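You operate a simulated robot arm through the tools that you are given. There is no shell and no other tool. Be economical: measure what you need, move in short steps, check, and stop when the job is done.

You run a simulated robot arm. Do the job below in one go: nothing can be reset, and whatever is moved stays where it is left.

TASK
Take the ring pusher and put it on top of the housing with cover.

It is judged by the outcome, as a careful person would: the job done as asked, and still so three seconds after it is handed in. It fails if anything else is knocked over, pushed out of place, dropped, spilled or broken. Lids that push on must go on centred and level and be pressed home; caps that screw on are set level and turned clockwise until they are tight.

THE ROBOT
A 7-joint arm with a two-finger parallel gripper on a trunk, on a base that drives. Base frame: it is fixed to the floor where the robot stands at the start and does not move with it; the origin is under the middle of the robot, x ahead of it, y to its left, z up. Units: mm, rad, N and s.
With the tool pointing down near the work surface it reaches from about 480 to 920 mm from the robot's upright axis, wherever it stands. Its first joint turns from -2.007 to 2.007 rad. Payload 3.91 kg.
The tool frame sits at the grasp point between the pads (the TCP): z along the fingers, y along the line on which they close. The tips reach 30 mm beyond it. The gripper opens to 110 mm. The fingers are 20 mm wide and 10 mm thick; the gripper's body (48 by 112 mm) begins 55 mm behind the TCP.
Orientation is that of the tool frame in the base frame, as a unit quaternion [x, y, z, w]. With the fingers straight down and closing along the base's y, the tool's x points along the base's -x, its y along +y and its z along -z.

THE INTERFACE
- The arm moves only by the tool jog_arm. Its argument "steps" is a list of rows, each a list of 3 entries, a list of its own where there are three numbers: the shift along the tool's x, y, z in m, then the turn, a rotation vector about the tool's x, y, z in degrees, then the closure in counts, from 0 (fully open) to 255 (shut). In form: [[[dx, dy, dz], [rx, ry, rz], grip], ...]. A call has 1 to 10 rows; each row is the pose to reach, as a shift and turn from the pose commanded when the call began, along the tool's axes at that moment. Rows are played at 5 a second. More than 50 mm and 0.15 rad between two rows, or a gripper value outside its range, and nothing of the call is played. A pose out of reach is approached as far as the arm can. The call stops where the force on the tool passes 40 N (or 10 N more than at its start, if that is more) or the arm is blocked; 0.2 s more then pass. Each finger travels about 153 mm/s and halts on what it meets, pressing with about 37 N; the grip force reading is that of the motor and also rises with nothing between the fingers. The clock runs only during rows and for 0.2 s after the last one: add rows that repeat a pose to give the fingers time. It gives the time, the measured TCP pose, the force on the tool (base axes), the opening and the grip force at its end, in the units of the frame above (readings bear some noise).
- Cameras (640 x 400 px; columns grow to the right, rows downward): "scene" is now at [198.5, 214.4, 1423.1]; the picture's right is [0.28, -0.96, 0.00], its down [0.53, 0.15, -0.84] and it looks along [0.80, 0.23, 0.55] (base axes); focal length 214 px, centre (320, 200). "wrist" rides on the gripper at [72, 17, -103] in the tool frame; the picture's right is [-0.23, 0.97, 0.00], its down [-0.76, -0.18, -0.62] and it looks along [-0.61, -0.14, 0.78] (tool axes); focal length 222 px, centre (320, 200). There is no depth. A picture from a camera that has moved, and an enlarged one, comes with that camera's place and axes in the base frame and with its lens. The place of the scene camera against the robot may be out by one fixed shift of up to 12 mm in any direction.
- snapshot(camera): a new picture of that camera. The clock stands still meanwhile.
- lift_body(by): slides the trunk up (or, below 0, down) by that many mm; the arm and the scene camera ride with it, the base frame stays. It gives what a move gives, with no picture.
- base_move(legs): drives the robot by 1 to 6 legs, each [ahead, left, turn to the left] in mm, mm and rad, along the robot's own axes; the way and the turn of a leg run together, so that a leg with both is an arc; at most 1500 mm and 3.142 rad a leg. The arm and the cameras ride along, it lands a little off, and it stops where it bumps. It gives what a move gives.
- pan_tilt(pan, tilt): turns the head with the scene camera to pan (to the left, within 1.396 rad either way) and tilt (down, from -0.506 to 1.204), counted from straight ahead of the robot. It gives what a move gives.
- enlarge(camera, box): a new picture of the part [left, top, right, bottom] of that camera's present view, enlarged. The clock stands still meanwhile.
- hand_in(): hands the job in; it is judged then, once.

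Go step by step. Nothing tells you exact positions but the pictures and the camera data: compare them with the known pose of the tool, close in by small moves and look again before you grip or let go. The budget is 120 turns and 98 pictures, counting those below and the enlarged ones. Unless the task says otherwise, let go and move clear before handing in, and close with one line.

The tools are called after "Call:" as a command line: name --argument value ..., lists and objects as JSON in quotes. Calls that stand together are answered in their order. jog_arm: Moves the arm, as the interface text tells. Its arguments: {"type":"object","properties":{"steps":{"type":"array","items":{"type":"array"}}},"required":["steps"]} The other tools are called the same way: lift_body (by) slides the trunk up or down; base_move (legs) drives the base; pan_tilt (pan, tilt) turns the head that bears the scene camera; snapshot (camera) takes a picture; enlarge (camera, box) takes an enlarged picture of a part of a camera's view; hand_in () hands the job in.

At the start:

```text
time: 0.0
tool_pos: [179.3, 352.9, 1249.8]
tool_rot: [0.008, 1.0, 0.003, 0.0]
contact_force: [0.7, 0.5, 0.6]
grip_width: 110.2
grasp_force: 0.0
trunk travel left (down, up): [-650.0, 340.0]
robot x, y, heading: [0.4, 0.4, -0.002]
head pan, tilt: [1.004, 1.201]
```

scene: 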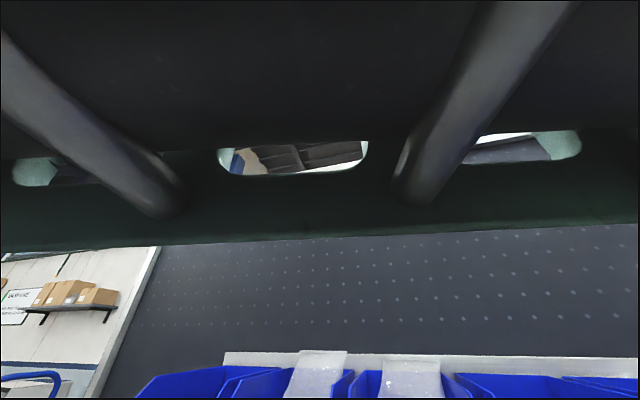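
wrist: 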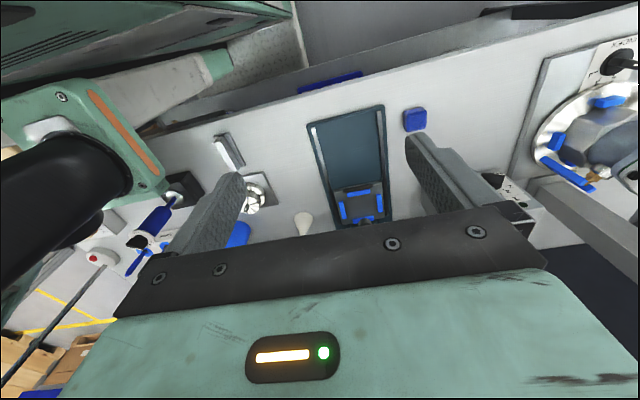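

The scene camera looks up at the shelf, so I can't see the bench properly. I'll turn the head and look again.

Call:
pan_tilt --pan 0 --tilt 0.7

Call:
snapshot --camera "scene"

```text
time: 1.3
tool_pos: [191.6, 355.9, 1252.6]
tool_rot: [0.023, 1.0, 0.006, 0.002]
contact_force: [-6.2, -1.4, -4.4]
grip_width: 110.0
grasp_force: 0.1
trunk travel left (down, up): [-650.0, 340.0]
robot x, y, heading: [-1.5, -0.6, -0.002]
head pan, tilt: [0.0, 0.7]
```

```text
95 pictures are left
camera scene: at [212.4, 212.1, 1409.1], right [0.2, -0.98, 0.0], down [0.36, 0.07, -0.93], along [0.91, 0.18, 0.37], focal length 214 px, centre (320, 200)
```

scene: 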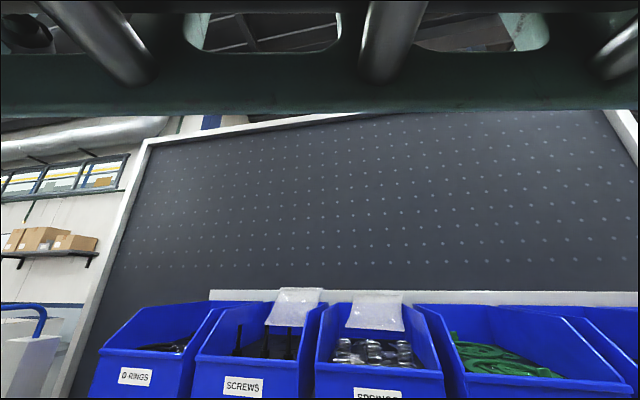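

The view doesn't match the head angles, and the tool moved a little. I'll let some time pass, then check again.

Call:
jog_arm --steps '[[[0, 0, 0], [0, 0, 0], 0], [[0, 0, 0], [0, 0, 0], 0], [[0, 0, 0], [0, 0, 0], 0]]'

Call:
snapshot --camera "scene"

Call:
snapshot --camera "wrist"

```text
time: 2.1
tool_pos: [178.2, 351.4, 1251.2]
tool_rot: [0.007, 1.0, 0.002, 0.001]
contact_force: [0.2, 0.9, 0.6]
grip_width: 110.0
grasp_force: 0.0
trunk travel left (down, up): [-650.0, 340.0]
robot x, y, heading: [-1.9, 4.0, 0.005]
head pan, tilt: [0.0, 0.7]
```

```text
94 pictures are left
camera scene: at [224.2, 197.4, 1314.1], right [0.0, -1.0, 0.0], down [-0.64, 0.0, -0.77], along [0.77, 0.0, -0.64], focal length 214 px, centre (320, 200)
```

scene: 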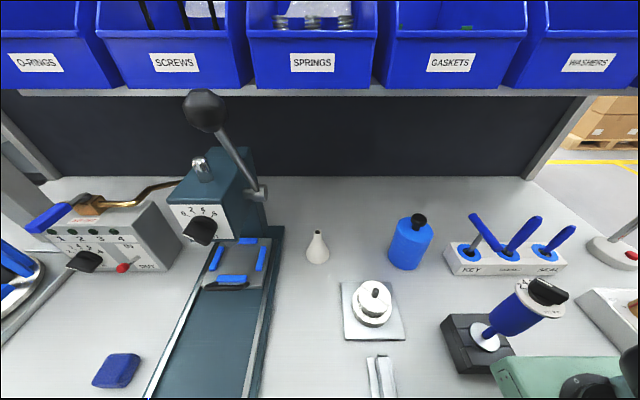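

```text
93 pictures are left
camera wrist: at [106.0, 370.6, 1354.3], right [0.24, 0.97, 0.01], down [0.76, -0.19, 0.62], along [0.61, -0.15, -0.78], focal length 222 px, centre (320, 200)
```

wrist: 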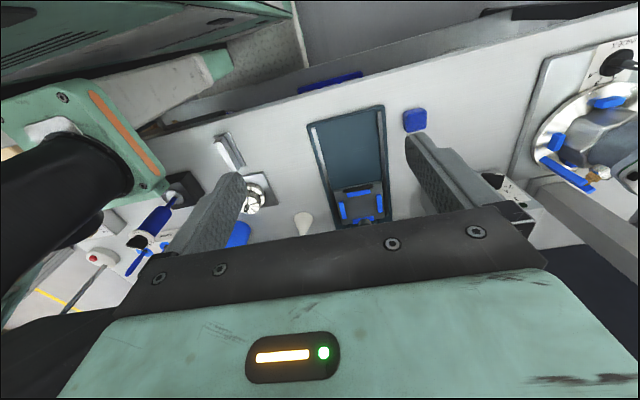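

Now the bench is visible. I'll enlarge the candidate objects to identify the ring pusher and the housing.

Call:
enlarge --camera "scene" --box '[280, 200, 440, 300]'

Call:
pan_tilt --pan 0 --tilt 1.15

Call:
jog_arm --steps '[[[0, 0, 0], [0, 0, 0], 0], [[0, 0, 0], [0, 0, 0], 0], [[0, 0, 0], [0, 0, 0], 0]]'

Call:
snapshot --camera "scene"

```text
4.00 times, centred on (360, 250) of scene
camera zoom: at [224.2, 197.4, 1314.1], right [0.0, -1.0, 0.0], down [-0.64, 0.0, -0.77], along [0.77, 0.0, -0.64], focal length 858 px, centre (160, 0)
```

zoom: 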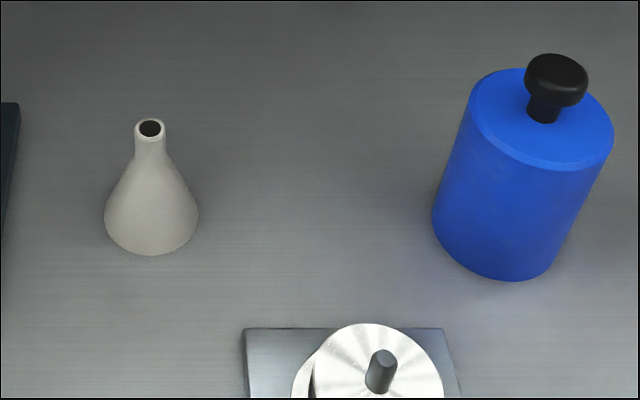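

```text
time: 3.0
tool_pos: [178.4, 353.3, 1249.6]
tool_rot: [0.008, 1.0, 0.002, 0.001]
contact_force: [0.2, 0.0, -0.3]
grip_width: 109.8
grasp_force: 0.0
trunk travel left (down, up): [-650.0, 340.0]
robot x, y, heading: [-2.2, -1.4, -0.004]
head pan, tilt: [0.0, 1.15]
```

```text
time: 3.8
tool_pos: [177.3, 352.9, 1251.1]
tool_rot: [0.008, 1.0, 0.003, 0.001]
contact_force: [1.2, 0.4, -0.4]
grip_width: 110.1
grasp_force: 0.1
trunk travel left (down, up): [-650.0, 340.0]
robot x, y, heading: [-2.1, -4.6, 0.0]
head pan, tilt: [0.0, 1.15]
```

```text
91 pictures are left
camera scene: at [198.8, 197.4, 1281.0], right [0.0, -1.0, 0.0], down [-0.91, 0.0, -0.41], along [0.41, 0.0, -0.91], focal length 214 px, centre (320, 200)
```

scene: 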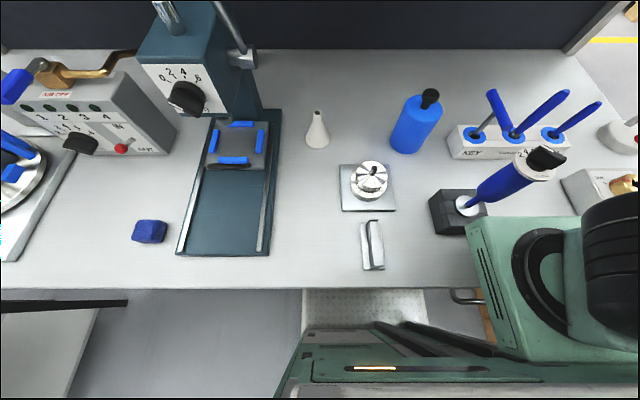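

Call:
enlarge --camera "scene" --box '[290, 80, 450, 180]'

Call:
enlarge --camera "scene" --box '[320, 150, 432, 220]'

Call:
enlarge --camera "scene" --box '[0, 0, 320, 200]'

Call:
enlarge --camera "scene" --box '[400, 60, 640, 210]'

```text
4.00 times, centred on (370, 130) of scene
camera zoom: at [198.8, 197.4, 1281.0], right [0.0, -1.0, 0.0], down [-0.91, 0.0, -0.41], along [0.41, 0.0, -0.91], focal length 858 px, centre (120, 480)
```

zoom: 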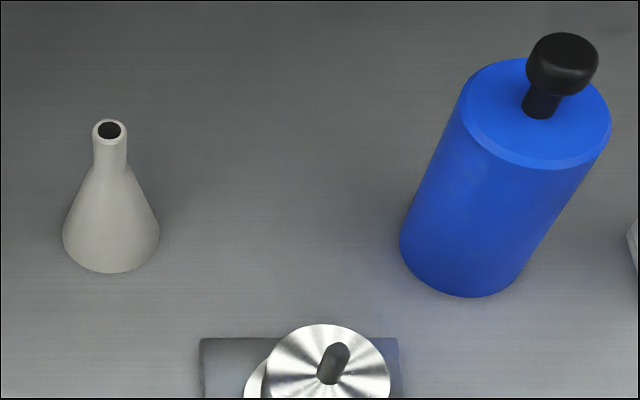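

```text
5.71 times, centred on (376, 185) of scene
camera zoom: at [198.8, 197.4, 1281.0], right [0.0, -1.0, 0.0], down [-0.91, 0.0, -0.41], along [0.41, 0.0, -0.91], focal length 1226 px, centre (0, 286)
```

zoom: 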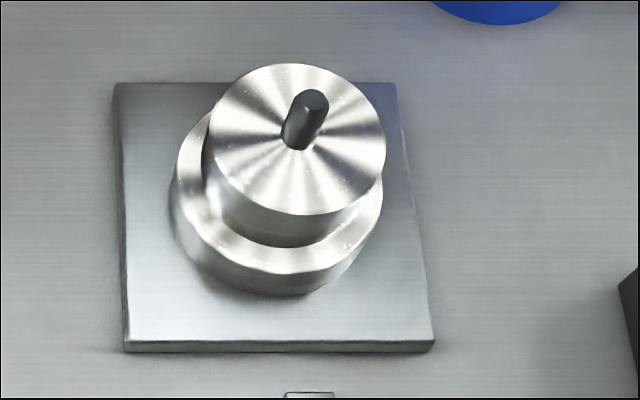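

```text
2.00 times, centred on (160, 100) of scene
camera zoom: at [198.8, 197.4, 1281.0], right [0.0, -1.0, 0.0], down [-0.91, 0.0, -0.41], along [0.41, 0.0, -0.91], focal length 429 px, centre (640, 400)
```

zoom: 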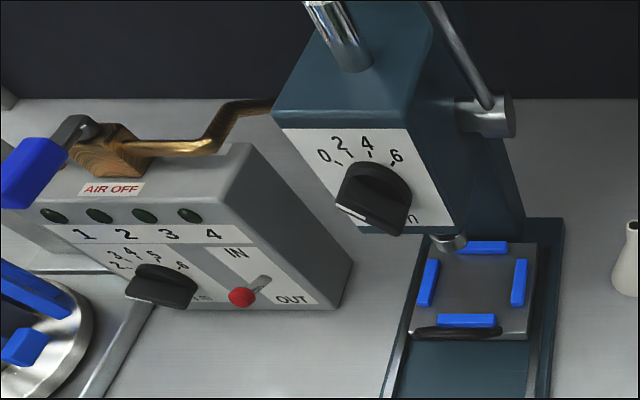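

```text
2.67 times, centred on (520, 135) of scene
camera zoom: at [198.8, 197.4, 1281.0], right [0.0, -1.0, 0.0], down [-0.91, 0.0, -0.41], along [0.41, 0.0, -0.91], focal length 572 px, centre (-213, 373)
```

zoom: 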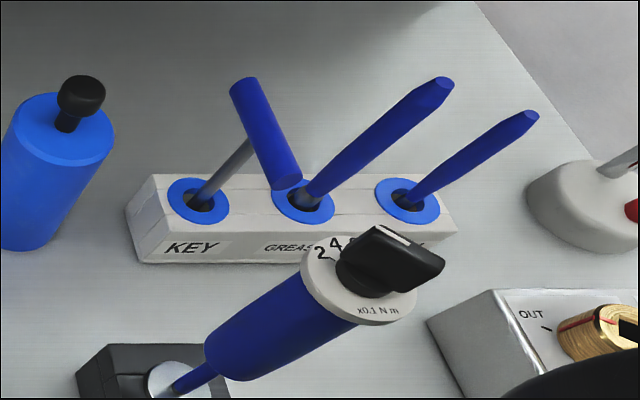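

Blue sleeve with a knob = likely the ring pusher; the white part looks like the ring cone. I'll survey left and right before I settle on the housing.

Call:
pan_tilt --pan 0.9 --tilt 0.9

Call:
jog_arm --steps '[[[0, 0, 0], [0, 0, 0], 0], [[0, 0, 0], [0, 0, 0], 0], [[0, 0, 0], [0, 0, 0], 0]]'

Call:
snapshot --camera "scene"

Call:
pan_tilt --pan -0.7 --tilt 0.8

Call:
jog_arm --steps '[[[0, 0, 0], [0, 0, 0], 0], [[0, 0, 0], [0, 0, 0], 0], [[0, 0, 0], [0, 0, 0], 0]]'

Call:
snapshot --camera "scene"

```text
time: 5.0
tool_pos: [175.0, 355.6, 1255.5]
tool_rot: [0.007, 1.0, 0.011, -0.001]
contact_force: [-48.9, 69.9, 48.7]
grip_width: 94.6
grasp_force: 0.1
trunk travel left (down, up): [-650.0, 340.0]
robot x, y, heading: [-0.4, 0.2, 0.001]
head pan, tilt: [0.901, 0.901]
```

```text
time: 5.8
tool_pos: [175.5, 355.0, 1253.3]
tool_rot: [0.006, 1.0, 0.01, -0.002]
contact_force: [-47.5, 71.1, 44.5]
grip_width: 94.7
grasp_force: 0.0
trunk travel left (down, up): [-650.0, 340.0]
robot x, y, heading: [-1.4, -1.6, -0.0]
head pan, tilt: [0.901, 0.901]
```

```text
86 pictures are left
camera scene: at [204.6, 228.0, 1293.7], right [0.42, -0.91, 0.0], down [-0.74, -0.35, -0.57], along [0.52, 0.24, -0.82], focal length 214 px, centre (320, 200)
```

scene: 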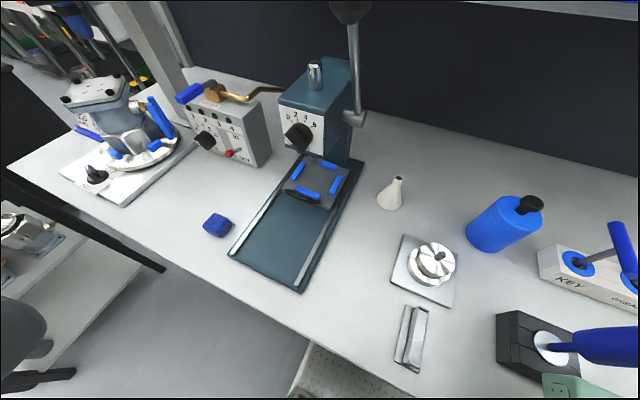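

```text
time: 7.4
tool_pos: [178.9, 352.0, 1251.3]
tool_rot: [0.008, 1.0, 0.002, 0.0]
contact_force: [0.9, 0.0, -0.5]
grip_width: 110.2
grasp_force: 0.1
trunk travel left (down, up): [-650.0, 340.0]
robot x, y, heading: [3.1, -5.2, 0.0]
head pan, tilt: [-0.7, 0.799]
```

```text
time: 8.2
tool_pos: [179.5, 352.9, 1249.4]
tool_rot: [0.008, 1.0, 0.002, 0.002]
contact_force: [0.4, -0.2, 0.0]
grip_width: 110.3
grasp_force: 0.2
trunk travel left (down, up): [-650.0, 340.0]
robot x, y, heading: [2.3, 1.3, 0.001]
head pan, tilt: [-0.7, 0.799]
```

```text
85 pictures are left
camera scene: at [200.9, 145.4, 1305.8], right [-0.64, -0.76, 0.0], down [-0.55, 0.46, -0.7], along [0.53, -0.45, -0.72], focal length 214 px, centre (320, 200)
```

scene: 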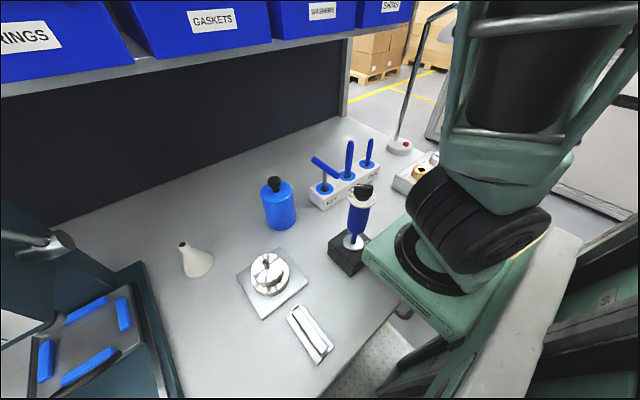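

Two candidates for the housing: the item clamped on the rotary fixture at left and the disc stack on the plate. I'll look at the left one more closely with the wrist camera.

Call:
enlarge --camera "wrist" --box '[480, 10, 640, 210]'

Call:
pan_tilt --pan 0.5 --tilt 0.6

Call:
snapshot --camera "scene"

```text
2.00 times, centred on (560, 110) of wrist
camera zoom: at [106.5, 370.8, 1354.3], right [0.24, 0.97, 0.01], down [0.76, -0.19, 0.62], along [0.61, -0.15, -0.78], focal length 444 px, centre (-160, 380)
```

zoom: 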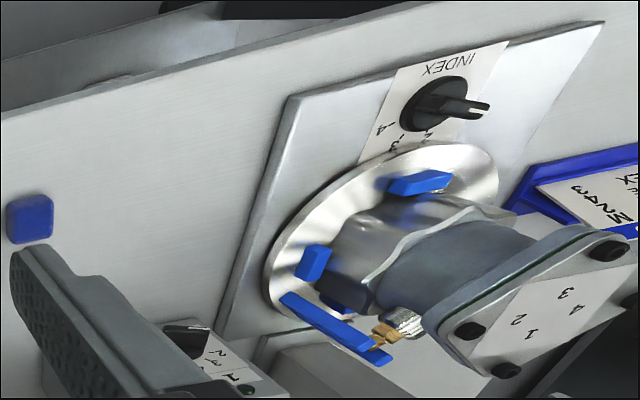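

```text
time: 9.6
tool_pos: [175.5, 352.7, 1252.5]
tool_rot: [0.006, 1.0, 0.004, -0.003]
contact_force: [-43.6, 31.2, 9.2]
grip_width: 96.1
grasp_force: 0.0
trunk travel left (down, up): [-650.0, 340.0]
robot x, y, heading: [-2.9, -2.2, 0.001]
head pan, tilt: [0.499, 0.6]
```

```text
83 pictures are left
camera scene: at [220.2, 233.0, 1322.7], right [0.4, -0.92, 0.0], down [-0.52, -0.23, -0.83], along [0.76, 0.33, -0.56], focal length 214 px, centre (320, 200)
```

scene: 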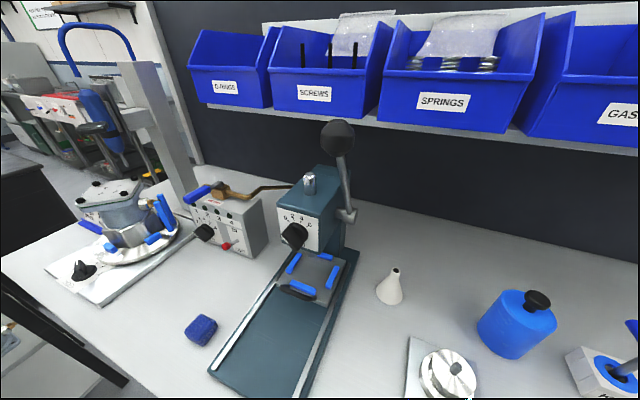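

The left item is the housing with the numbered-screw cover on the index table (the housing with cover), and the disc stack is just the ring mandrel. The head brushes the gripper, so I turn it away, then bring the tool forward and clear of it.

Call:
pan_tilt --pan -0.3 --tilt 0.9

Call:
jog_arm --steps '[[[-0.03, 0, 0], [0, 0, 0], 0], [[-0.06, 0, 0], [0, 0, 0], 0], [[-0.09, 0, 0], [0, 0, 0], 0], [[-0.12, 0, 0], [0, 0, 0], 0], [[-0.15, 0, 0], [0, 0, 0], 0], [[-0.18, 0, 0], [0, 0, 0], 0], [[-0.21, 0, 0], [0, 0, 0], 0]]'

Call:
snapshot --camera "scene"

Call:
snapshot --camera "wrist"

```text
time: 10.8
tool_pos: [178.8, 351.2, 1251.4]
tool_rot: [0.007, 1.0, 0.003, 0.0]
contact_force: [0.4, 0.5, -0.1]
grip_width: 109.7
grasp_force: 0.1
trunk travel left (down, up): [-650.0, 340.0]
robot x, y, heading: [0.6, -1.2, 0.001]
head pan, tilt: [-0.3, 0.901]
```

```text
time: 12.4
tool_pos: [391.2, 347.2, 1249.7]
tool_rot: [0.008, 1.0, 0.003, 0.0]
contact_force: [-0.4, 0.2, 0.3]
grip_width: 109.9
grasp_force: 0.1
trunk travel left (down, up): [-650.0, 340.0]
robot x, y, heading: [0.3, 0.6, -0.003]
head pan, tilt: [-0.3, 0.901]
```

```text
82 pictures are left
camera scene: at [211.0, 175.1, 1298.0], right [-0.3, -0.96, 0.0], down [-0.75, 0.23, -0.62], along [0.59, -0.18, -0.78], focal length 214 px, centre (320, 200)
```

scene: 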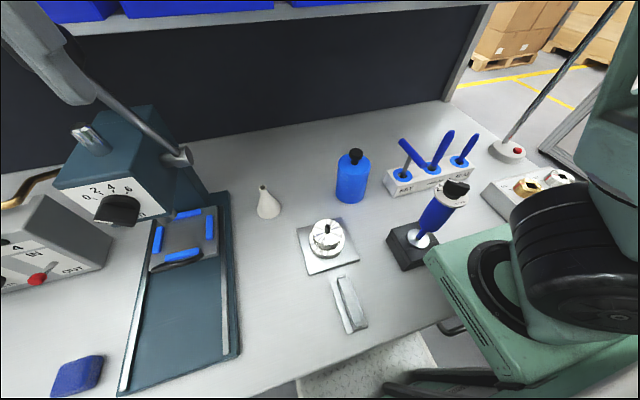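

```text
81 pictures are left
camera wrist: at [317.7, 366.0, 1354.0], right [0.24, 0.97, 0.0], down [0.76, -0.19, 0.62], along [0.61, -0.15, -0.78], focal length 222 px, centre (320, 200)
```

wrist: 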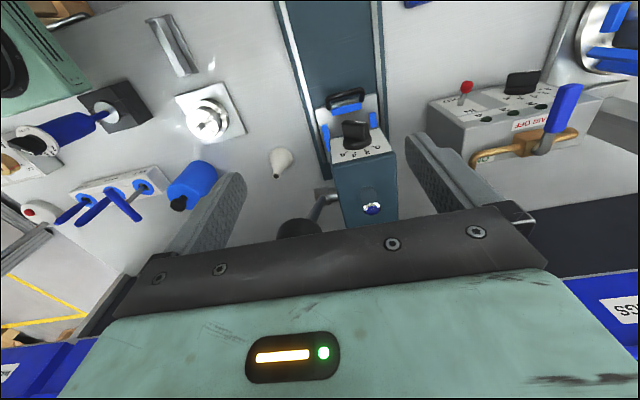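

Nothing is touching now. I swing the tool to the right, staying forward of the head, toward the blue pusher at about (547, -18).

Call:
jog_arm --steps '[[[-0.02, -0.035, 0], [0, 0, 0], 0], [[-0.04, -0.07, 0], [0, 0, 0], 0], [[-0.06, -0.105, 0], [0, 0, 0], 0], [[-0.06, -0.14, 0], [0, 0, 0], 0], [[-0.06, -0.18, 0], [0, 0, 0], 0], [[-0.06, -0.22, 0], [0, 0, 0], 0], [[-0.06, -0.26, 0], [0, 0, 0], 0], [[-0.06, -0.3, 0], [0, 0, 0], 0], [[-0.06, -0.335, 0], [0, 0, 0], 0], [[-0.06, -0.365, 0], [0, 0, 0], 0]]'

Call:
snapshot --camera "scene"

Call:
snapshot --camera "wrist"

```text
time: 13.1
tool_pos: [426.1, 278.7, 1250.2]
tool_rot: [-0.001, 1.0, 0.012, -0.002]
contact_force: [-2.8, 8.2, -0.2]
grip_width: 109.9
grasp_force: 0.0
trunk travel left (down, up): [-650.0, 340.0]
robot x, y, heading: [-1.3, 1.1, -0.004]
head pan, tilt: [-0.3, 0.901]
stopped in row 3: the force on the tool passed its limit (the readings are from after the stop); the commanded pose is now the measured one
```

```text
80 pictures are left
camera scene: at [210.8, 176.1, 1297.9], right [-0.29, -0.96, 0.0], down [-0.75, 0.23, -0.62], along [0.59, -0.18, -0.78], focal length 214 px, centre (320, 200)
```

scene: 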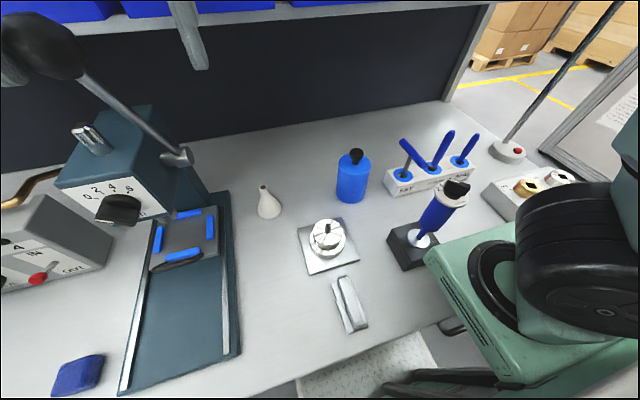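

```text
79 pictures are left
camera wrist: at [355.0, 293.4, 1354.7], right [0.22, 0.97, 0.02], down [0.76, -0.19, 0.62], along [0.6, -0.12, -0.79], focal length 222 px, centre (320, 200)
```

wrist: 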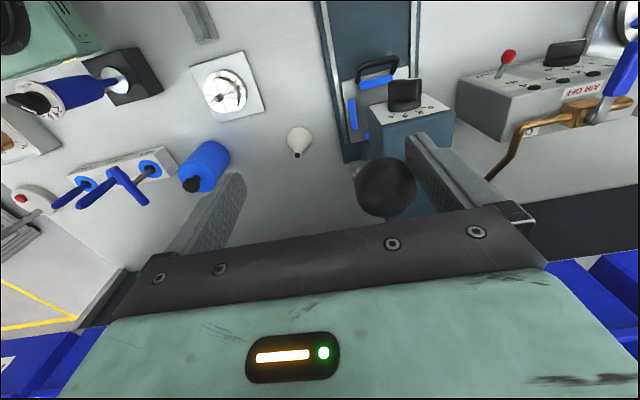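

The finger touched the press lever's ball, which now sits between the fingers. I'll back off sideways a little and go straight up over it.

Call:
jog_arm --steps '[[[0, 0.01, 0], [0, 0, 0], 0], [[0, 0.01, -0.03], [0, 0, 0], 0], [[0, 0.01, -0.06], [0, 0, 0], 0], [[0, 0.01, -0.09], [0, 0, 0], 0], [[0, 0.01, -0.12], [0, 0, 0], 0]]'

Call:
snapshot --camera "scene"

Call:
snapshot --camera "wrist"

```text
time: 14.3
tool_pos: [427.6, 282.6, 1371.9]
tool_rot: [0.0, 1.0, 0.01, -0.003]
contact_force: [1.1, -0.1, -0.6]
grip_width: 109.8
grasp_force: 0.1
trunk travel left (down, up): [-650.0, 340.0]
robot x, y, heading: [-2.8, -0.2, 0.001]
head pan, tilt: [-0.3, 0.901]
```

```text
78 pictures are left
camera scene: at [211.2, 175.2, 1297.9], right [-0.3, -0.96, 0.0], down [-0.75, 0.23, -0.62], along [0.59, -0.18, -0.78], focal length 214 px, centre (320, 200)
```

scene: 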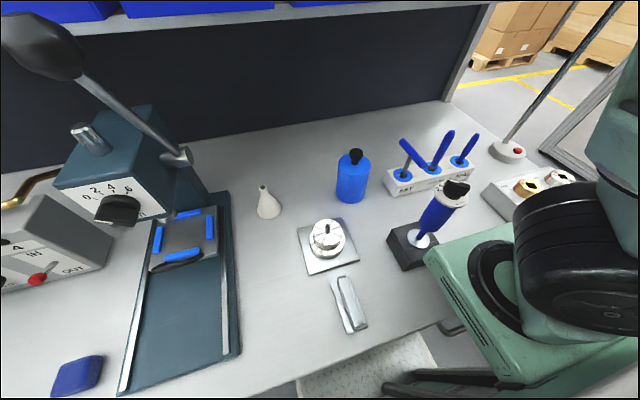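

```text
77 pictures are left
camera wrist: at [355.4, 298.9, 1476.2], right [0.23, 0.97, 0.02], down [0.76, -0.19, 0.62], along [0.6, -0.12, -0.79], focal length 222 px, centre (320, 200)
```

wrist: 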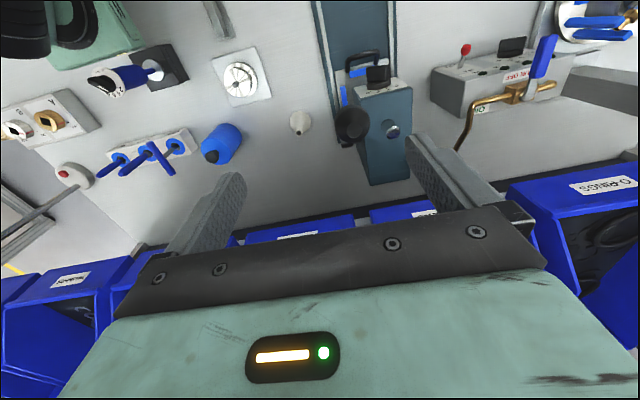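

Clear of the ball and the lever is unmoved. I move right at this height.

Call:
jog_arm --steps '[[[0, -0.04, 0], [0, 0, 0], 0], [[0, -0.08, 0], [0, 0, 0], 0], [[0, -0.12, 0], [0, 0, 0], 0], [[0, -0.16, 0], [0, 0, 0], 0], [[0, -0.2, 0], [0, 0, 0], 0], [[0, -0.24, 0], [0, 0, 0], 0], [[0, -0.28, 0], [0, 0, 0], 0], [[0, -0.3, 0], [0, 0, 0], 0]]'

Call:
snapshot --camera "scene"

Call:
snapshot --camera "wrist"

```text
time: 16.1
tool_pos: [435.8, -10.5, 1359.0]
tool_rot: [0.0, 1.0, 0.012, -0.002]
contact_force: [0.1, -0.4, 0.4]
grip_width: 110.3
grasp_force: 0.1
out of reach, approached as far as the arm can: row 8
trunk travel left (down, up): [-650.0, 340.0]
robot x, y, heading: [0.9, 1.4, -0.006]
head pan, tilt: [-0.3, 0.901]
```

```text
76 pictures are left
camera scene: at [211.2, 175.4, 1297.9], right [-0.3, -0.96, 0.0], down [-0.75, 0.23, -0.62], along [0.59, -0.18, -0.78], focal length 214 px, centre (320, 200)
```

scene: 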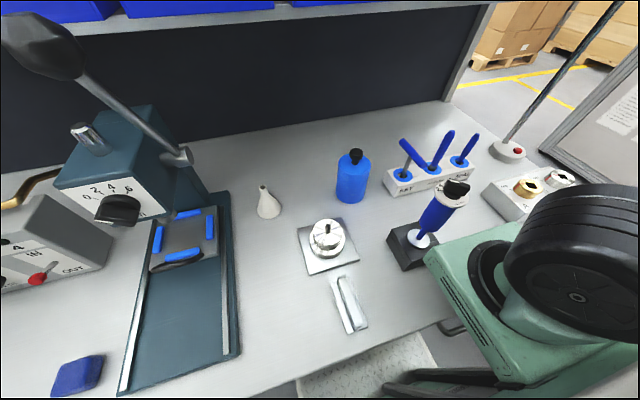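

```text
75 pictures are left
camera wrist: at [363.0, 6.1, 1463.6], right [0.23, 0.97, 0.02], down [0.76, -0.19, 0.62], along [0.6, -0.12, -0.79], focal length 222 px, centre (320, 200)
```

wrist: 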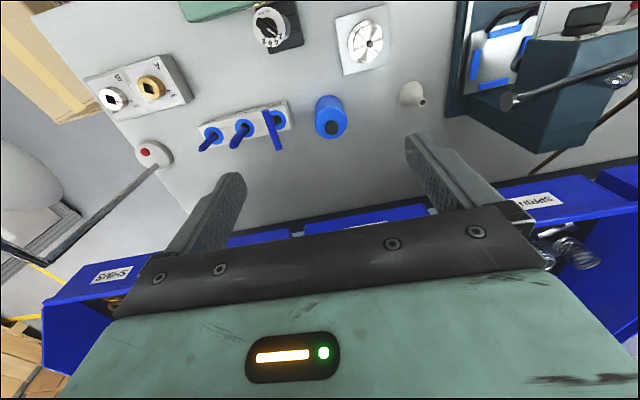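

The pusher is roughly at (545, 0). I'll descend to above it and look again.

Call:
jog_arm --steps '[[[-0.013, 0, 0.034], [0, 0, 0], 0], [[-0.026, 0, 0.068], [0, 0, 0], 0], [[-0.039, 0, 0.102], [0, 0, 0], 0], [[-0.052, 0, 0.136], [0, 0, 0], 0], [[-0.065, 0, 0.17], [0, 0, 0], 0], [[-0.078, 0, 0.204], [0, 0, 0], 0], [[-0.091, 0, 0.238], [0, 0, 0], 0], [[-0.104, 0, 0.26], [0, 0, 0], 0], [[-0.104, 0, 0.26], [0, 0, 0], 0]]'

Call:
snapshot --camera "scene"

Call:
snapshot --camera "wrist"

```text
time: 18.1
tool_pos: [537.2, -2.4, 1096.7]
tool_rot: [0.0, 1.0, 0.011, -0.001]
contact_force: [0.3, -0.4, 0.0]
grip_width: 110.0
grasp_force: 0.1
trunk travel left (down, up): [-650.0, 340.0]
robot x, y, heading: [-1.2, 3.0, -0.001]
head pan, tilt: [-0.3, 0.901]
```

```text
74 pictures are left
camera scene: at [211.2, 175.3, 1297.9], right [-0.3, -0.96, 0.0], down [-0.75, 0.23, -0.62], along [0.59, -0.18, -0.78], focal length 214 px, centre (320, 200)
```

scene: 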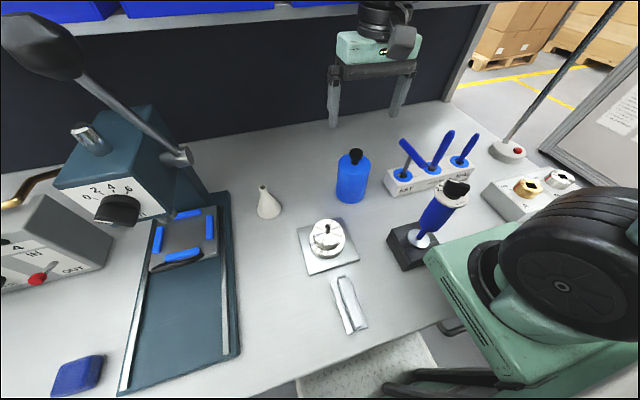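

```text
73 pictures are left
camera wrist: at [465.6, 13.2, 1201.5], right [0.23, 0.97, 0.02], down [0.76, -0.19, 0.62], along [0.6, -0.12, -0.79], focal length 222 px, centre (320, 200)
```

wrist: 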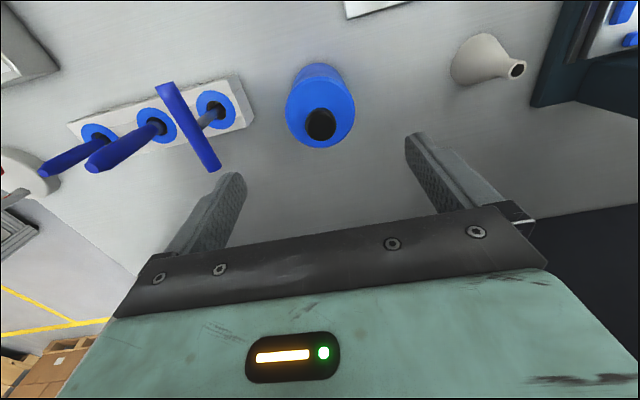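

The pusher is at about (538, 2), 74 mm in diameter, with its body top near z = 960 and the knob top near 1000. I'll descend partway and check alignment.

Call:
jog_arm --steps '[[[-0.002, 0.004, 0.02], [0, 0, 0], 0], [[-0.002, 0.004, 0.04], [0, 0, 0], 0], [[-0.002, 0.004, 0.06], [0, 0, 0], 0], [[-0.002, 0.004, 0.075], [0, 0, 0], 0], [[-0.002, 0.004, 0.075], [0, 0, 0], 0]]'

Call:
enlarge --camera "scene" --box '[260, 80, 500, 230]'

Call:
snapshot --camera "wrist"

```text
time: 19.3
tool_pos: [541.3, 2.0, 1024.3]
tool_rot: [0.001, 1.0, 0.011, -0.002]
contact_force: [1.1, 0.2, 1.0]
grip_width: 109.9
grasp_force: 0.1
trunk travel left (down, up): [-650.0, 340.0]
robot x, y, heading: [-0.8, 2.2, 0.0]
head pan, tilt: [-0.3, 0.901]
```

```text
2.67 times, centred on (380, 155) of scene
camera zoom: at [211.2, 175.3, 1297.9], right [-0.3, -0.96, 0.0], down [-0.75, 0.23, -0.62], along [0.59, -0.18, -0.78], focal length 572 px, centre (160, 320)
```

zoom: 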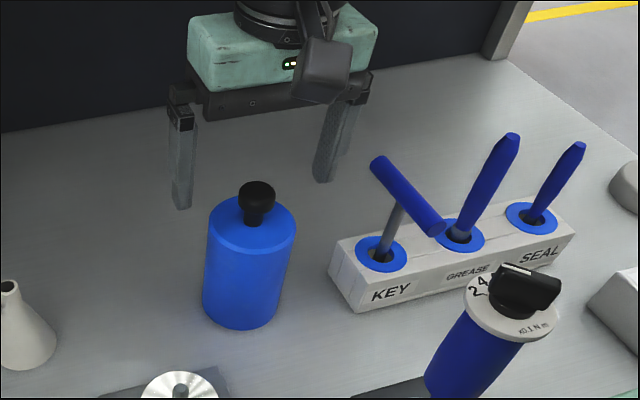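

```text
71 pictures are left
camera wrist: at [469.4, 18.5, 1127.7], right [0.23, 0.97, 0.02], down [0.76, -0.19, 0.62], along [0.6, -0.12, -0.79], focal length 222 px, centre (320, 200)
```

wrist: 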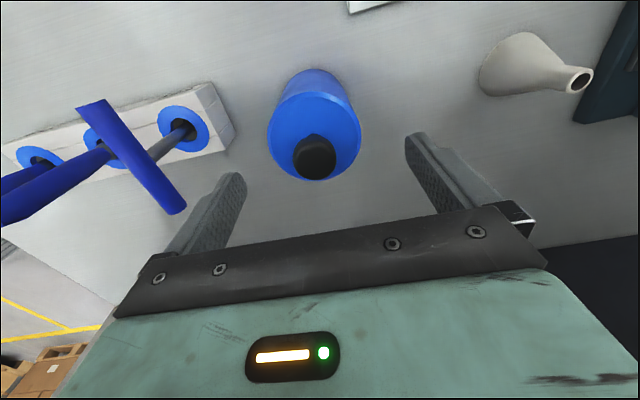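

The pusher sits about 6 mm nearer than the tool, so I'll correct that and descend to grip height.

Call:
jog_arm --steps '[[[0.006, -0.003, 0], [0, 0, 0], 0], [[0.006, -0.003, 0.02], [0, 0, 0], 0], [[0.006, -0.003, 0.04], [0, 0, 0], 0], [[0.006, -0.003, 0.055], [0, 0, 0], 0], [[0.006, -0.003, 0.063], [0, 0, 0], 0], [[0.006, -0.003, 0.063], [0, 0, 0], 0]]'

Call:
enlarge --camera "scene" --box '[300, 100, 428, 220]'

Call:
snapshot --camera "wrist"

```text
time: 20.7
tool_pos: [534.6, 0.7, 958.7]
tool_rot: [0.0, 1.0, 0.011, -0.001]
contact_force: [0.7, -1.0, 0.3]
grip_width: 109.8
grasp_force: 0.0
trunk travel left (down, up): [-650.0, 340.0]
robot x, y, heading: [0.7, -1.3, 0.004]
head pan, tilt: [-0.3, 0.901]
```

```text
3.33 times, centred on (364, 160) of scene
camera zoom: at [211.2, 175.3, 1297.9], right [-0.3, -0.96, 0.0], down [-0.75, 0.23, -0.62], along [0.59, -0.18, -0.78], focal length 715 px, centre (173, 333)
```

zoom: 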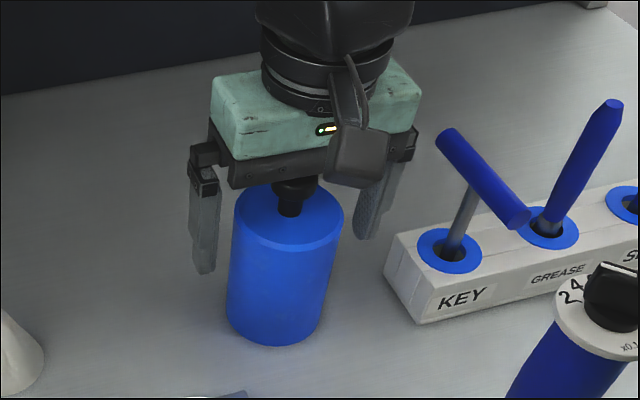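

```text
69 pictures are left
camera wrist: at [462.1, 16.6, 1064.2], right [0.23, 0.97, 0.02], down [0.76, -0.19, 0.62], along [0.6, -0.12, -0.79], focal length 222 px, centre (320, 200)
```

wrist: 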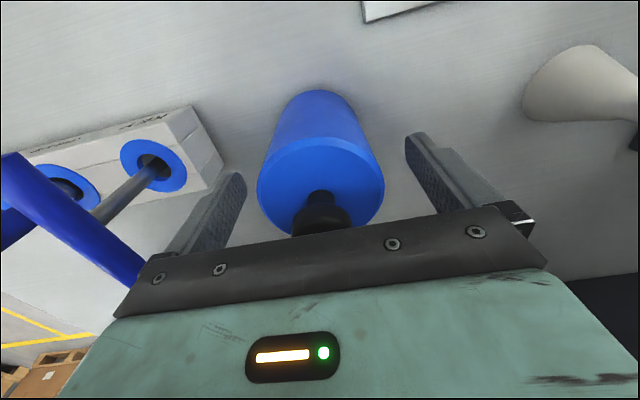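

Well centred, with the body top right at TCP level. I'll close the gripper.

Call:
jog_arm --steps '[[[0, 0, 0], [0, 0, 0], 60], [[0, 0, 0], [0, 0, 0], 120], [[0, 0, 0], [0, 0, 0], 255], [[0, 0, 0], [0, 0, 0], 255], [[0, 0, 0], [0, 0, 0], 255]]'

Call:
jog_arm --steps '[[[0, 0, -0.015], [0, 0, 0], 255], [[0, 0, -0.03], [0, 0, 0], 255], [[0, 0, -0.03], [0, 0, 0], 255]]'

Call:
snapshot --camera "wrist"

Call:
snapshot --camera "scene"

```text
time: 21.9
tool_pos: [534.2, 0.9, 961.2]
tool_rot: [0.0, 1.0, 0.011, -0.002]
contact_force: [-0.7, 0.2, 5.5]
grip_width: 74.0
grasp_force: 36.4
trunk travel left (down, up): [-650.0, 340.0]
robot x, y, heading: [-0.1, 3.1, 0.001]
head pan, tilt: [-0.3, 0.901]
```

```text
time: 22.7
tool_pos: [533.6, 0.9, 990.8]
tool_rot: [0.0, 1.0, 0.011, -0.002]
contact_force: [0.9, -0.6, 1.7]
grip_width: 72.7
grasp_force: 37.3
trunk travel left (down, up): [-650.0, 340.0]
robot x, y, heading: [0.8, 1.5, -0.0]
head pan, tilt: [-0.3, 0.901]
```

```text
68 pictures are left
camera wrist: at [462.1, 15.5, 1095.0], right [0.23, 0.97, 0.02], down [0.76, -0.19, 0.62], along [0.6, -0.12, -0.79], focal length 222 px, centre (320, 200)
```

wrist: 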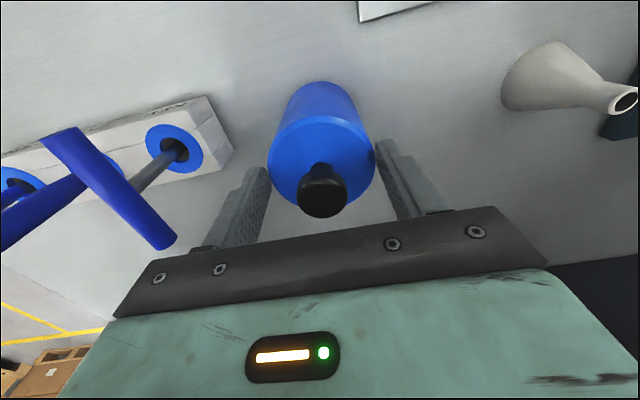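

```text
67 pictures are left
camera scene: at [211.2, 175.3, 1298.0], right [-0.3, -0.96, 0.0], down [-0.75, 0.23, -0.62], along [0.59, -0.18, -0.78], focal length 214 px, centre (320, 200)
```

scene: 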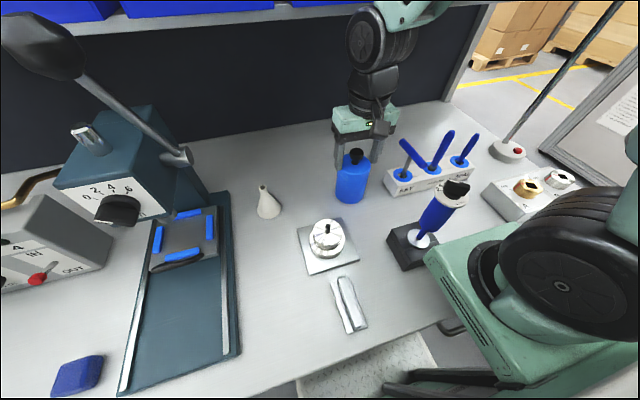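

The gripper rose but the pusher seems to have stayed down: the pads slipped up. I'll look closely before doing anything else.

Call:
enlarge --camera "scene" --box '[300, 100, 428, 220]'

Call:
enlarge --camera "wrist" --box '[220, 60, 420, 240]'

```text
3.33 times, centred on (364, 160) of scene
camera zoom: at [211.2, 175.3, 1298.0], right [-0.3, -0.96, 0.0], down [-0.75, 0.23, -0.62], along [0.59, -0.18, -0.78], focal length 715 px, centre (173, 333)
```

zoom: 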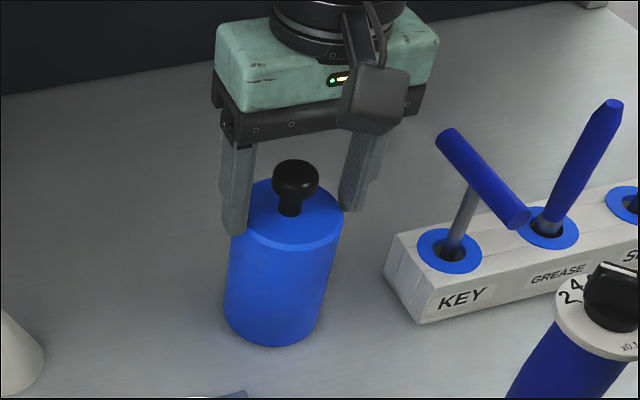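

```text
2.22 times, centred on (320, 150) of wrist
camera zoom: at [462.1, 15.5, 1095.0], right [0.23, 0.97, 0.02], down [0.76, -0.19, 0.62], along [0.6, -0.12, -0.79], focal length 494 px, centre (320, 311)
```

zoom: 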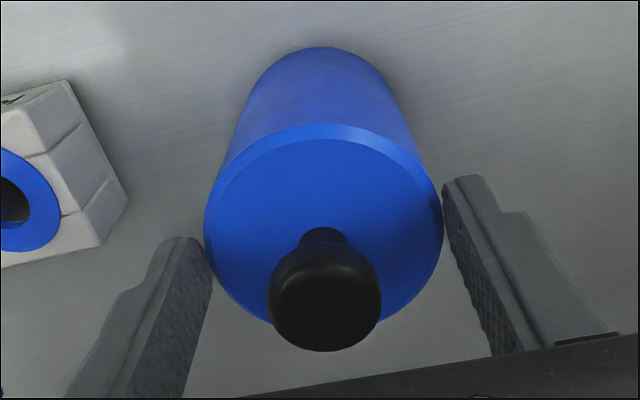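

The pads slid up the smooth blue body to its chamfer without lifting it. The black knob looks like the intended handle, so I'll raise a few mm, close on the knob and test with a very small lift.

Call:
jog_arm --steps '[[[0, 0, 0], [0, 0, 0], 70], [[0, 0, -0.005], [0, 0, 0], 70], [[0, 0, -0.005], [0, 0, 0], 140], [[0, 0, -0.005], [0, 0, 0], 255], [[0, 0, -0.005], [0, 0, 0], 255], [[0, 0, -0.005], [0, 0, 0], 255]]'

Call:
enlarge --camera "scene" --box '[300, 100, 428, 220]'

Call:
enlarge --camera "wrist" --box '[220, 60, 420, 240]'

```text
time: 24.1
tool_pos: [532.9, 0.3, 995.8]
tool_rot: [-0.001, 1.0, 0.011, -0.002]
contact_force: [0.3, 0.0, 0.8]
grip_width: 28.6
grasp_force: 37.0
trunk travel left (down, up): [-650.0, 340.0]
robot x, y, heading: [-2.0, 1.0, 0.002]
head pan, tilt: [-0.3, 0.901]
```

```text
3.33 times, centred on (364, 160) of scene
camera zoom: at [211.3, 175.3, 1297.9], right [-0.3, -0.96, 0.0], down [-0.75, 0.23, -0.62], along [0.59, -0.18, -0.78], focal length 715 px, centre (173, 333)
```

zoom: 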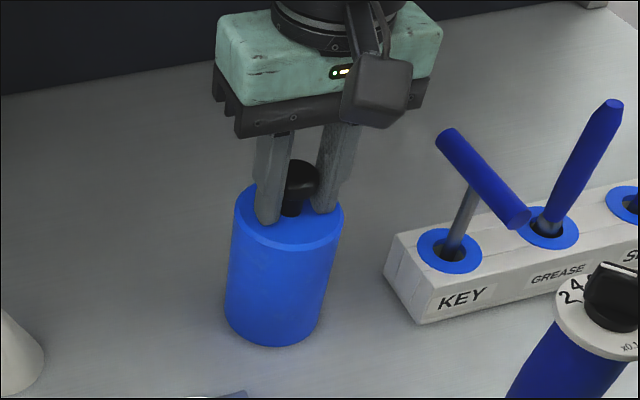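

```text
2.22 times, centred on (320, 150) of wrist
camera zoom: at [461.4, 15.4, 1099.6], right [0.23, 0.97, 0.02], down [0.76, -0.19, 0.62], along [0.6, -0.12, -0.79], focal length 494 px, centre (320, 311)
```

zoom: 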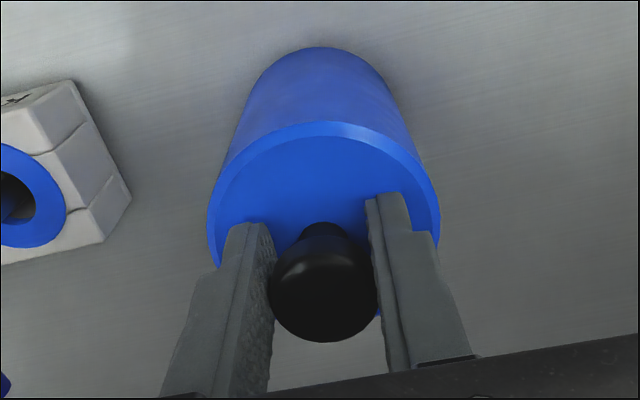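

The fingers hold the knob (28.6 mm). I'll test with a slow 12 mm lift.

Call:
jog_arm --steps '[[[0, 0, -0.003], [0, 0, 0], 255], [[0, 0, -0.006], [0, 0, 0], 255], [[0, 0, -0.009], [0, 0, 0], 255], [[0, 0, -0.012], [0, 0, 0], 255]]'

Call:
enlarge --camera "wrist" --box '[220, 60, 420, 240]'

Call:
enlarge --camera "scene" --box '[300, 100, 428, 220]'

```text
time: 25.1
tool_pos: [532.9, 0.5, 1005.9]
tool_rot: [0.001, 1.0, 0.012, -0.002]
contact_force: [-1.0, 0.3, -1.9]
grip_width: 28.7
grasp_force: 37.0
trunk travel left (down, up): [-650.0, 340.0]
robot x, y, heading: [-1.7, -0.2, 0.003]
head pan, tilt: [-0.3, 0.901]
```

```text
2.22 times, centred on (320, 150) of wrist
camera zoom: at [461.1, 16.0, 1110.5], right [0.23, 0.97, 0.02], down [0.76, -0.19, 0.62], along [0.6, -0.12, -0.79], focal length 494 px, centre (320, 311)
```

zoom: 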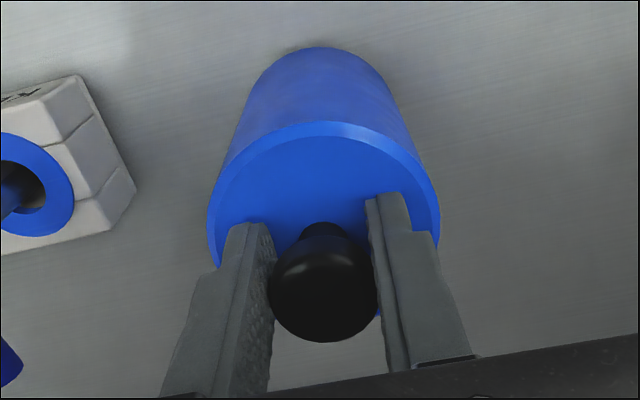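

```text
3.33 times, centred on (364, 160) of scene
camera zoom: at [211.3, 175.3, 1297.9], right [-0.3, -0.96, 0.0], down [-0.75, 0.23, -0.62], along [0.59, -0.18, -0.78], focal length 715 px, centre (173, 333)
```

zoom: 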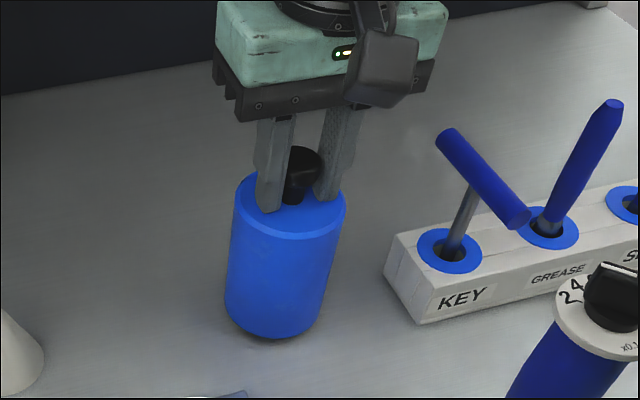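

It lifts cleanly on the knob, and it's light. I'll carry it back and up, clear of the bins, before driving left toward the housing.

Call:
jog_arm --steps '[[[0.005, 0, -0.035], [0, 0, 0], 255], [[0.015, 0, -0.07], [0, 0, 0], 255], [[0.03, 0, -0.105], [0, 0, 0], 255], [[0.045, 0, -0.14], [0, 0, 0], 255], [[0.06, 0, -0.175], [0, 0, 0], 255], [[0.075, 0, -0.21], [0, 0, 0], 255], [[0.09, 0, -0.245], [0, 0, 0], 255], [[0.1, 0, -0.28], [0, 0, 0], 255], [[0.1, 0, -0.31], [0, 0, 0], 255], [[0.1, 0, -0.32], [0, 0, 0], 255]]'

Call:
lift_body --by 170

Call:
snapshot --camera "wrist"

Call:
pan_tilt --pan 0.6 --tilt 0.8

Call:
snapshot --camera "scene"

```text
time: 27.3
tool_pos: [448.2, -4.7, 1312.8]
tool_rot: [-0.001, 1.0, 0.012, -0.003]
contact_force: [0.0, -0.4, -1.9]
grip_width: 28.8
grasp_force: 37.0
out of reach, approached as far as the arm can: row 7, 8, 9, 10
trunk travel left (down, up): [-650.0, 340.0]
robot x, y, heading: [3.5, -3.5, 0.003]
head pan, tilt: [-0.3, 0.901]
```

```text
time: 29.2
tool_pos: [447.3, -5.3, 1481.6]
tool_rot: [0.0, 1.0, 0.011, -0.002]
contact_force: [0.5, -0.3, -0.6]
grip_width: 28.9
grasp_force: 36.8
trunk travel left (down, up): [-820.0, 170.0]
robot x, y, heading: [0.8, -1.0, -0.001]
head pan, tilt: [-0.3, 0.901]
```

```text
60 pictures are left
camera wrist: at [376.1, 10.0, 1586.2], right [0.23, 0.97, 0.02], down [0.76, -0.19, 0.62], along [0.6, -0.12, -0.79], focal length 222 px, centre (320, 200)
```

wrist: 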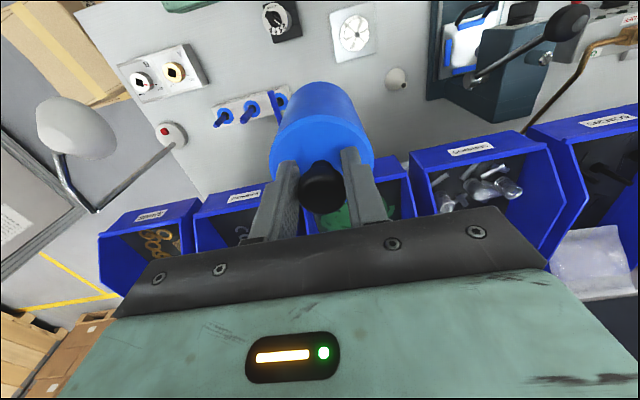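

```text
time: 30.4
tool_pos: [448.3, -6.1, 1481.9]
tool_rot: [-0.001, 1.0, 0.012, -0.003]
contact_force: [0.1, -0.8, -1.0]
grip_width: 28.6
grasp_force: 37.3
trunk travel left (down, up): [-820.0, 170.0]
robot x, y, heading: [2.8, 2.8, 0.001]
head pan, tilt: [0.6, 0.799]
```

```text
59 pictures are left
camera scene: at [205.7, 243.1, 1475.8], right [0.56, -0.83, 0.0], down [-0.59, -0.4, -0.7], along [0.58, 0.39, -0.72], focal length 214 px, centre (320, 200)
```

scene: 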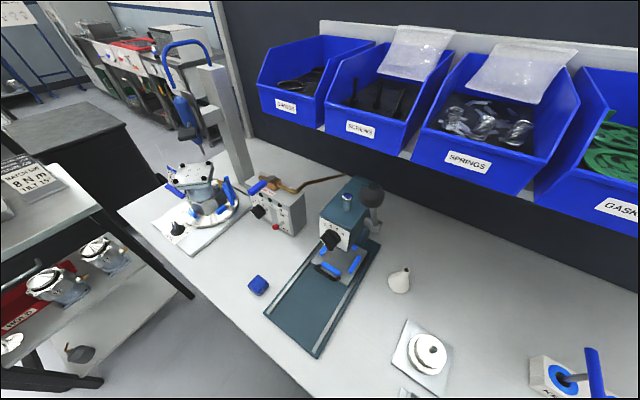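

Call:
enlarge --camera "scene" --box '[0, 140, 260, 340]'

Call:
enlarge --camera "scene" --box '[150, 140, 260, 250]'

```text
2.00 times, centred on (130, 240) of scene
camera zoom: at [205.7, 243.1, 1475.8], right [0.56, -0.83, 0.0], down [-0.59, -0.4, -0.7], along [0.58, 0.39, -0.72], focal length 429 px, centre (700, 120)
```

zoom: 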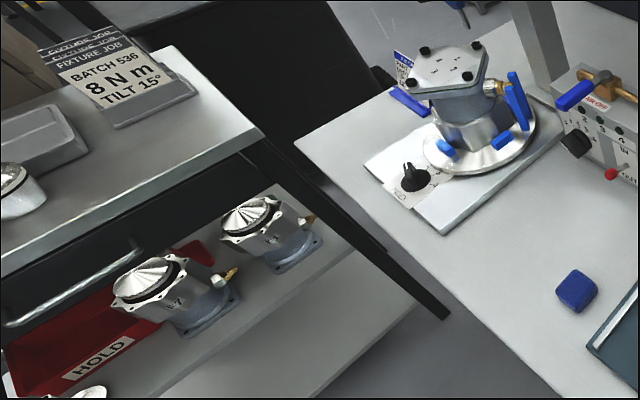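

```text
3.64 times, centred on (205, 195) of scene
camera zoom: at [205.7, 243.1, 1475.8], right [0.56, -0.83, 0.0], down [-0.59, -0.4, -0.7], along [0.58, 0.39, -0.72], focal length 780 px, centre (738, 218)
```

zoom: 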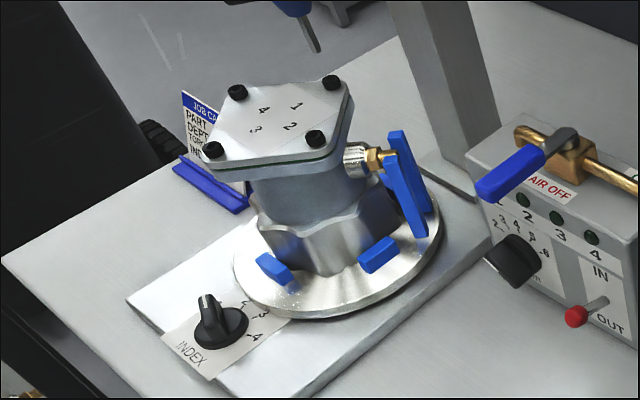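

The target is clear: the clamped housing with the bolted cover on the index table, cover centre about (420, 877, 1050), with room for the 74 mm pusher between the four bolt heads. I'll drive left in two legs.

Call:
base_move --legs '[[0, 210, 0], [0, 210, 0]]'

Call:
snapshot --camera "scene"

Call:
snapshot --camera "wrist"

```text
time: 33.3
tool_pos: [448.2, 420.1, 1481.8]
tool_rot: [0.0, 1.0, 0.011, -0.003]
contact_force: [0.6, 0.4, -1.6]
grip_width: 28.5
grasp_force: 36.8
trunk travel left (down, up): [-820.0, 170.0]
robot x, y, heading: [1.1, 427.5, 0.0]
head pan, tilt: [0.6, 0.799]
```

```text
56 pictures are left
camera scene: at [206.5, 668.9, 1475.9], right [0.56, -0.83, 0.0], down [-0.59, -0.41, -0.7], along [0.58, 0.39, -0.72], focal length 214 px, centre (320, 200)
```

scene: 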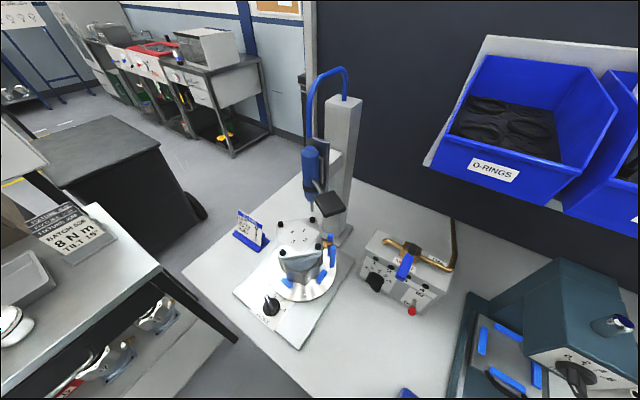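

```text
55 pictures are left
camera wrist: at [376.8, 435.6, 1586.3], right [0.23, 0.97, 0.02], down [0.76, -0.19, 0.62], along [0.6, -0.12, -0.79], focal length 222 px, centre (320, 200)
```

wrist: 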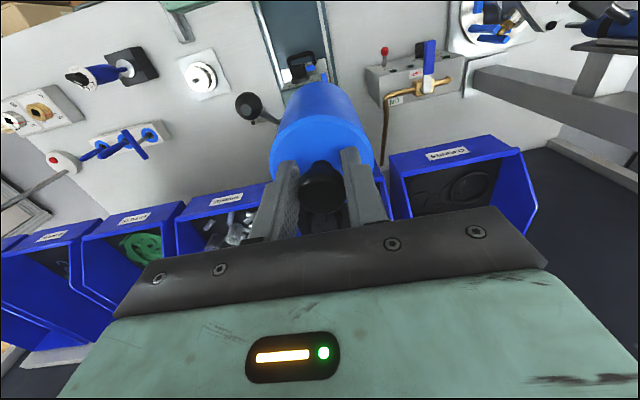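

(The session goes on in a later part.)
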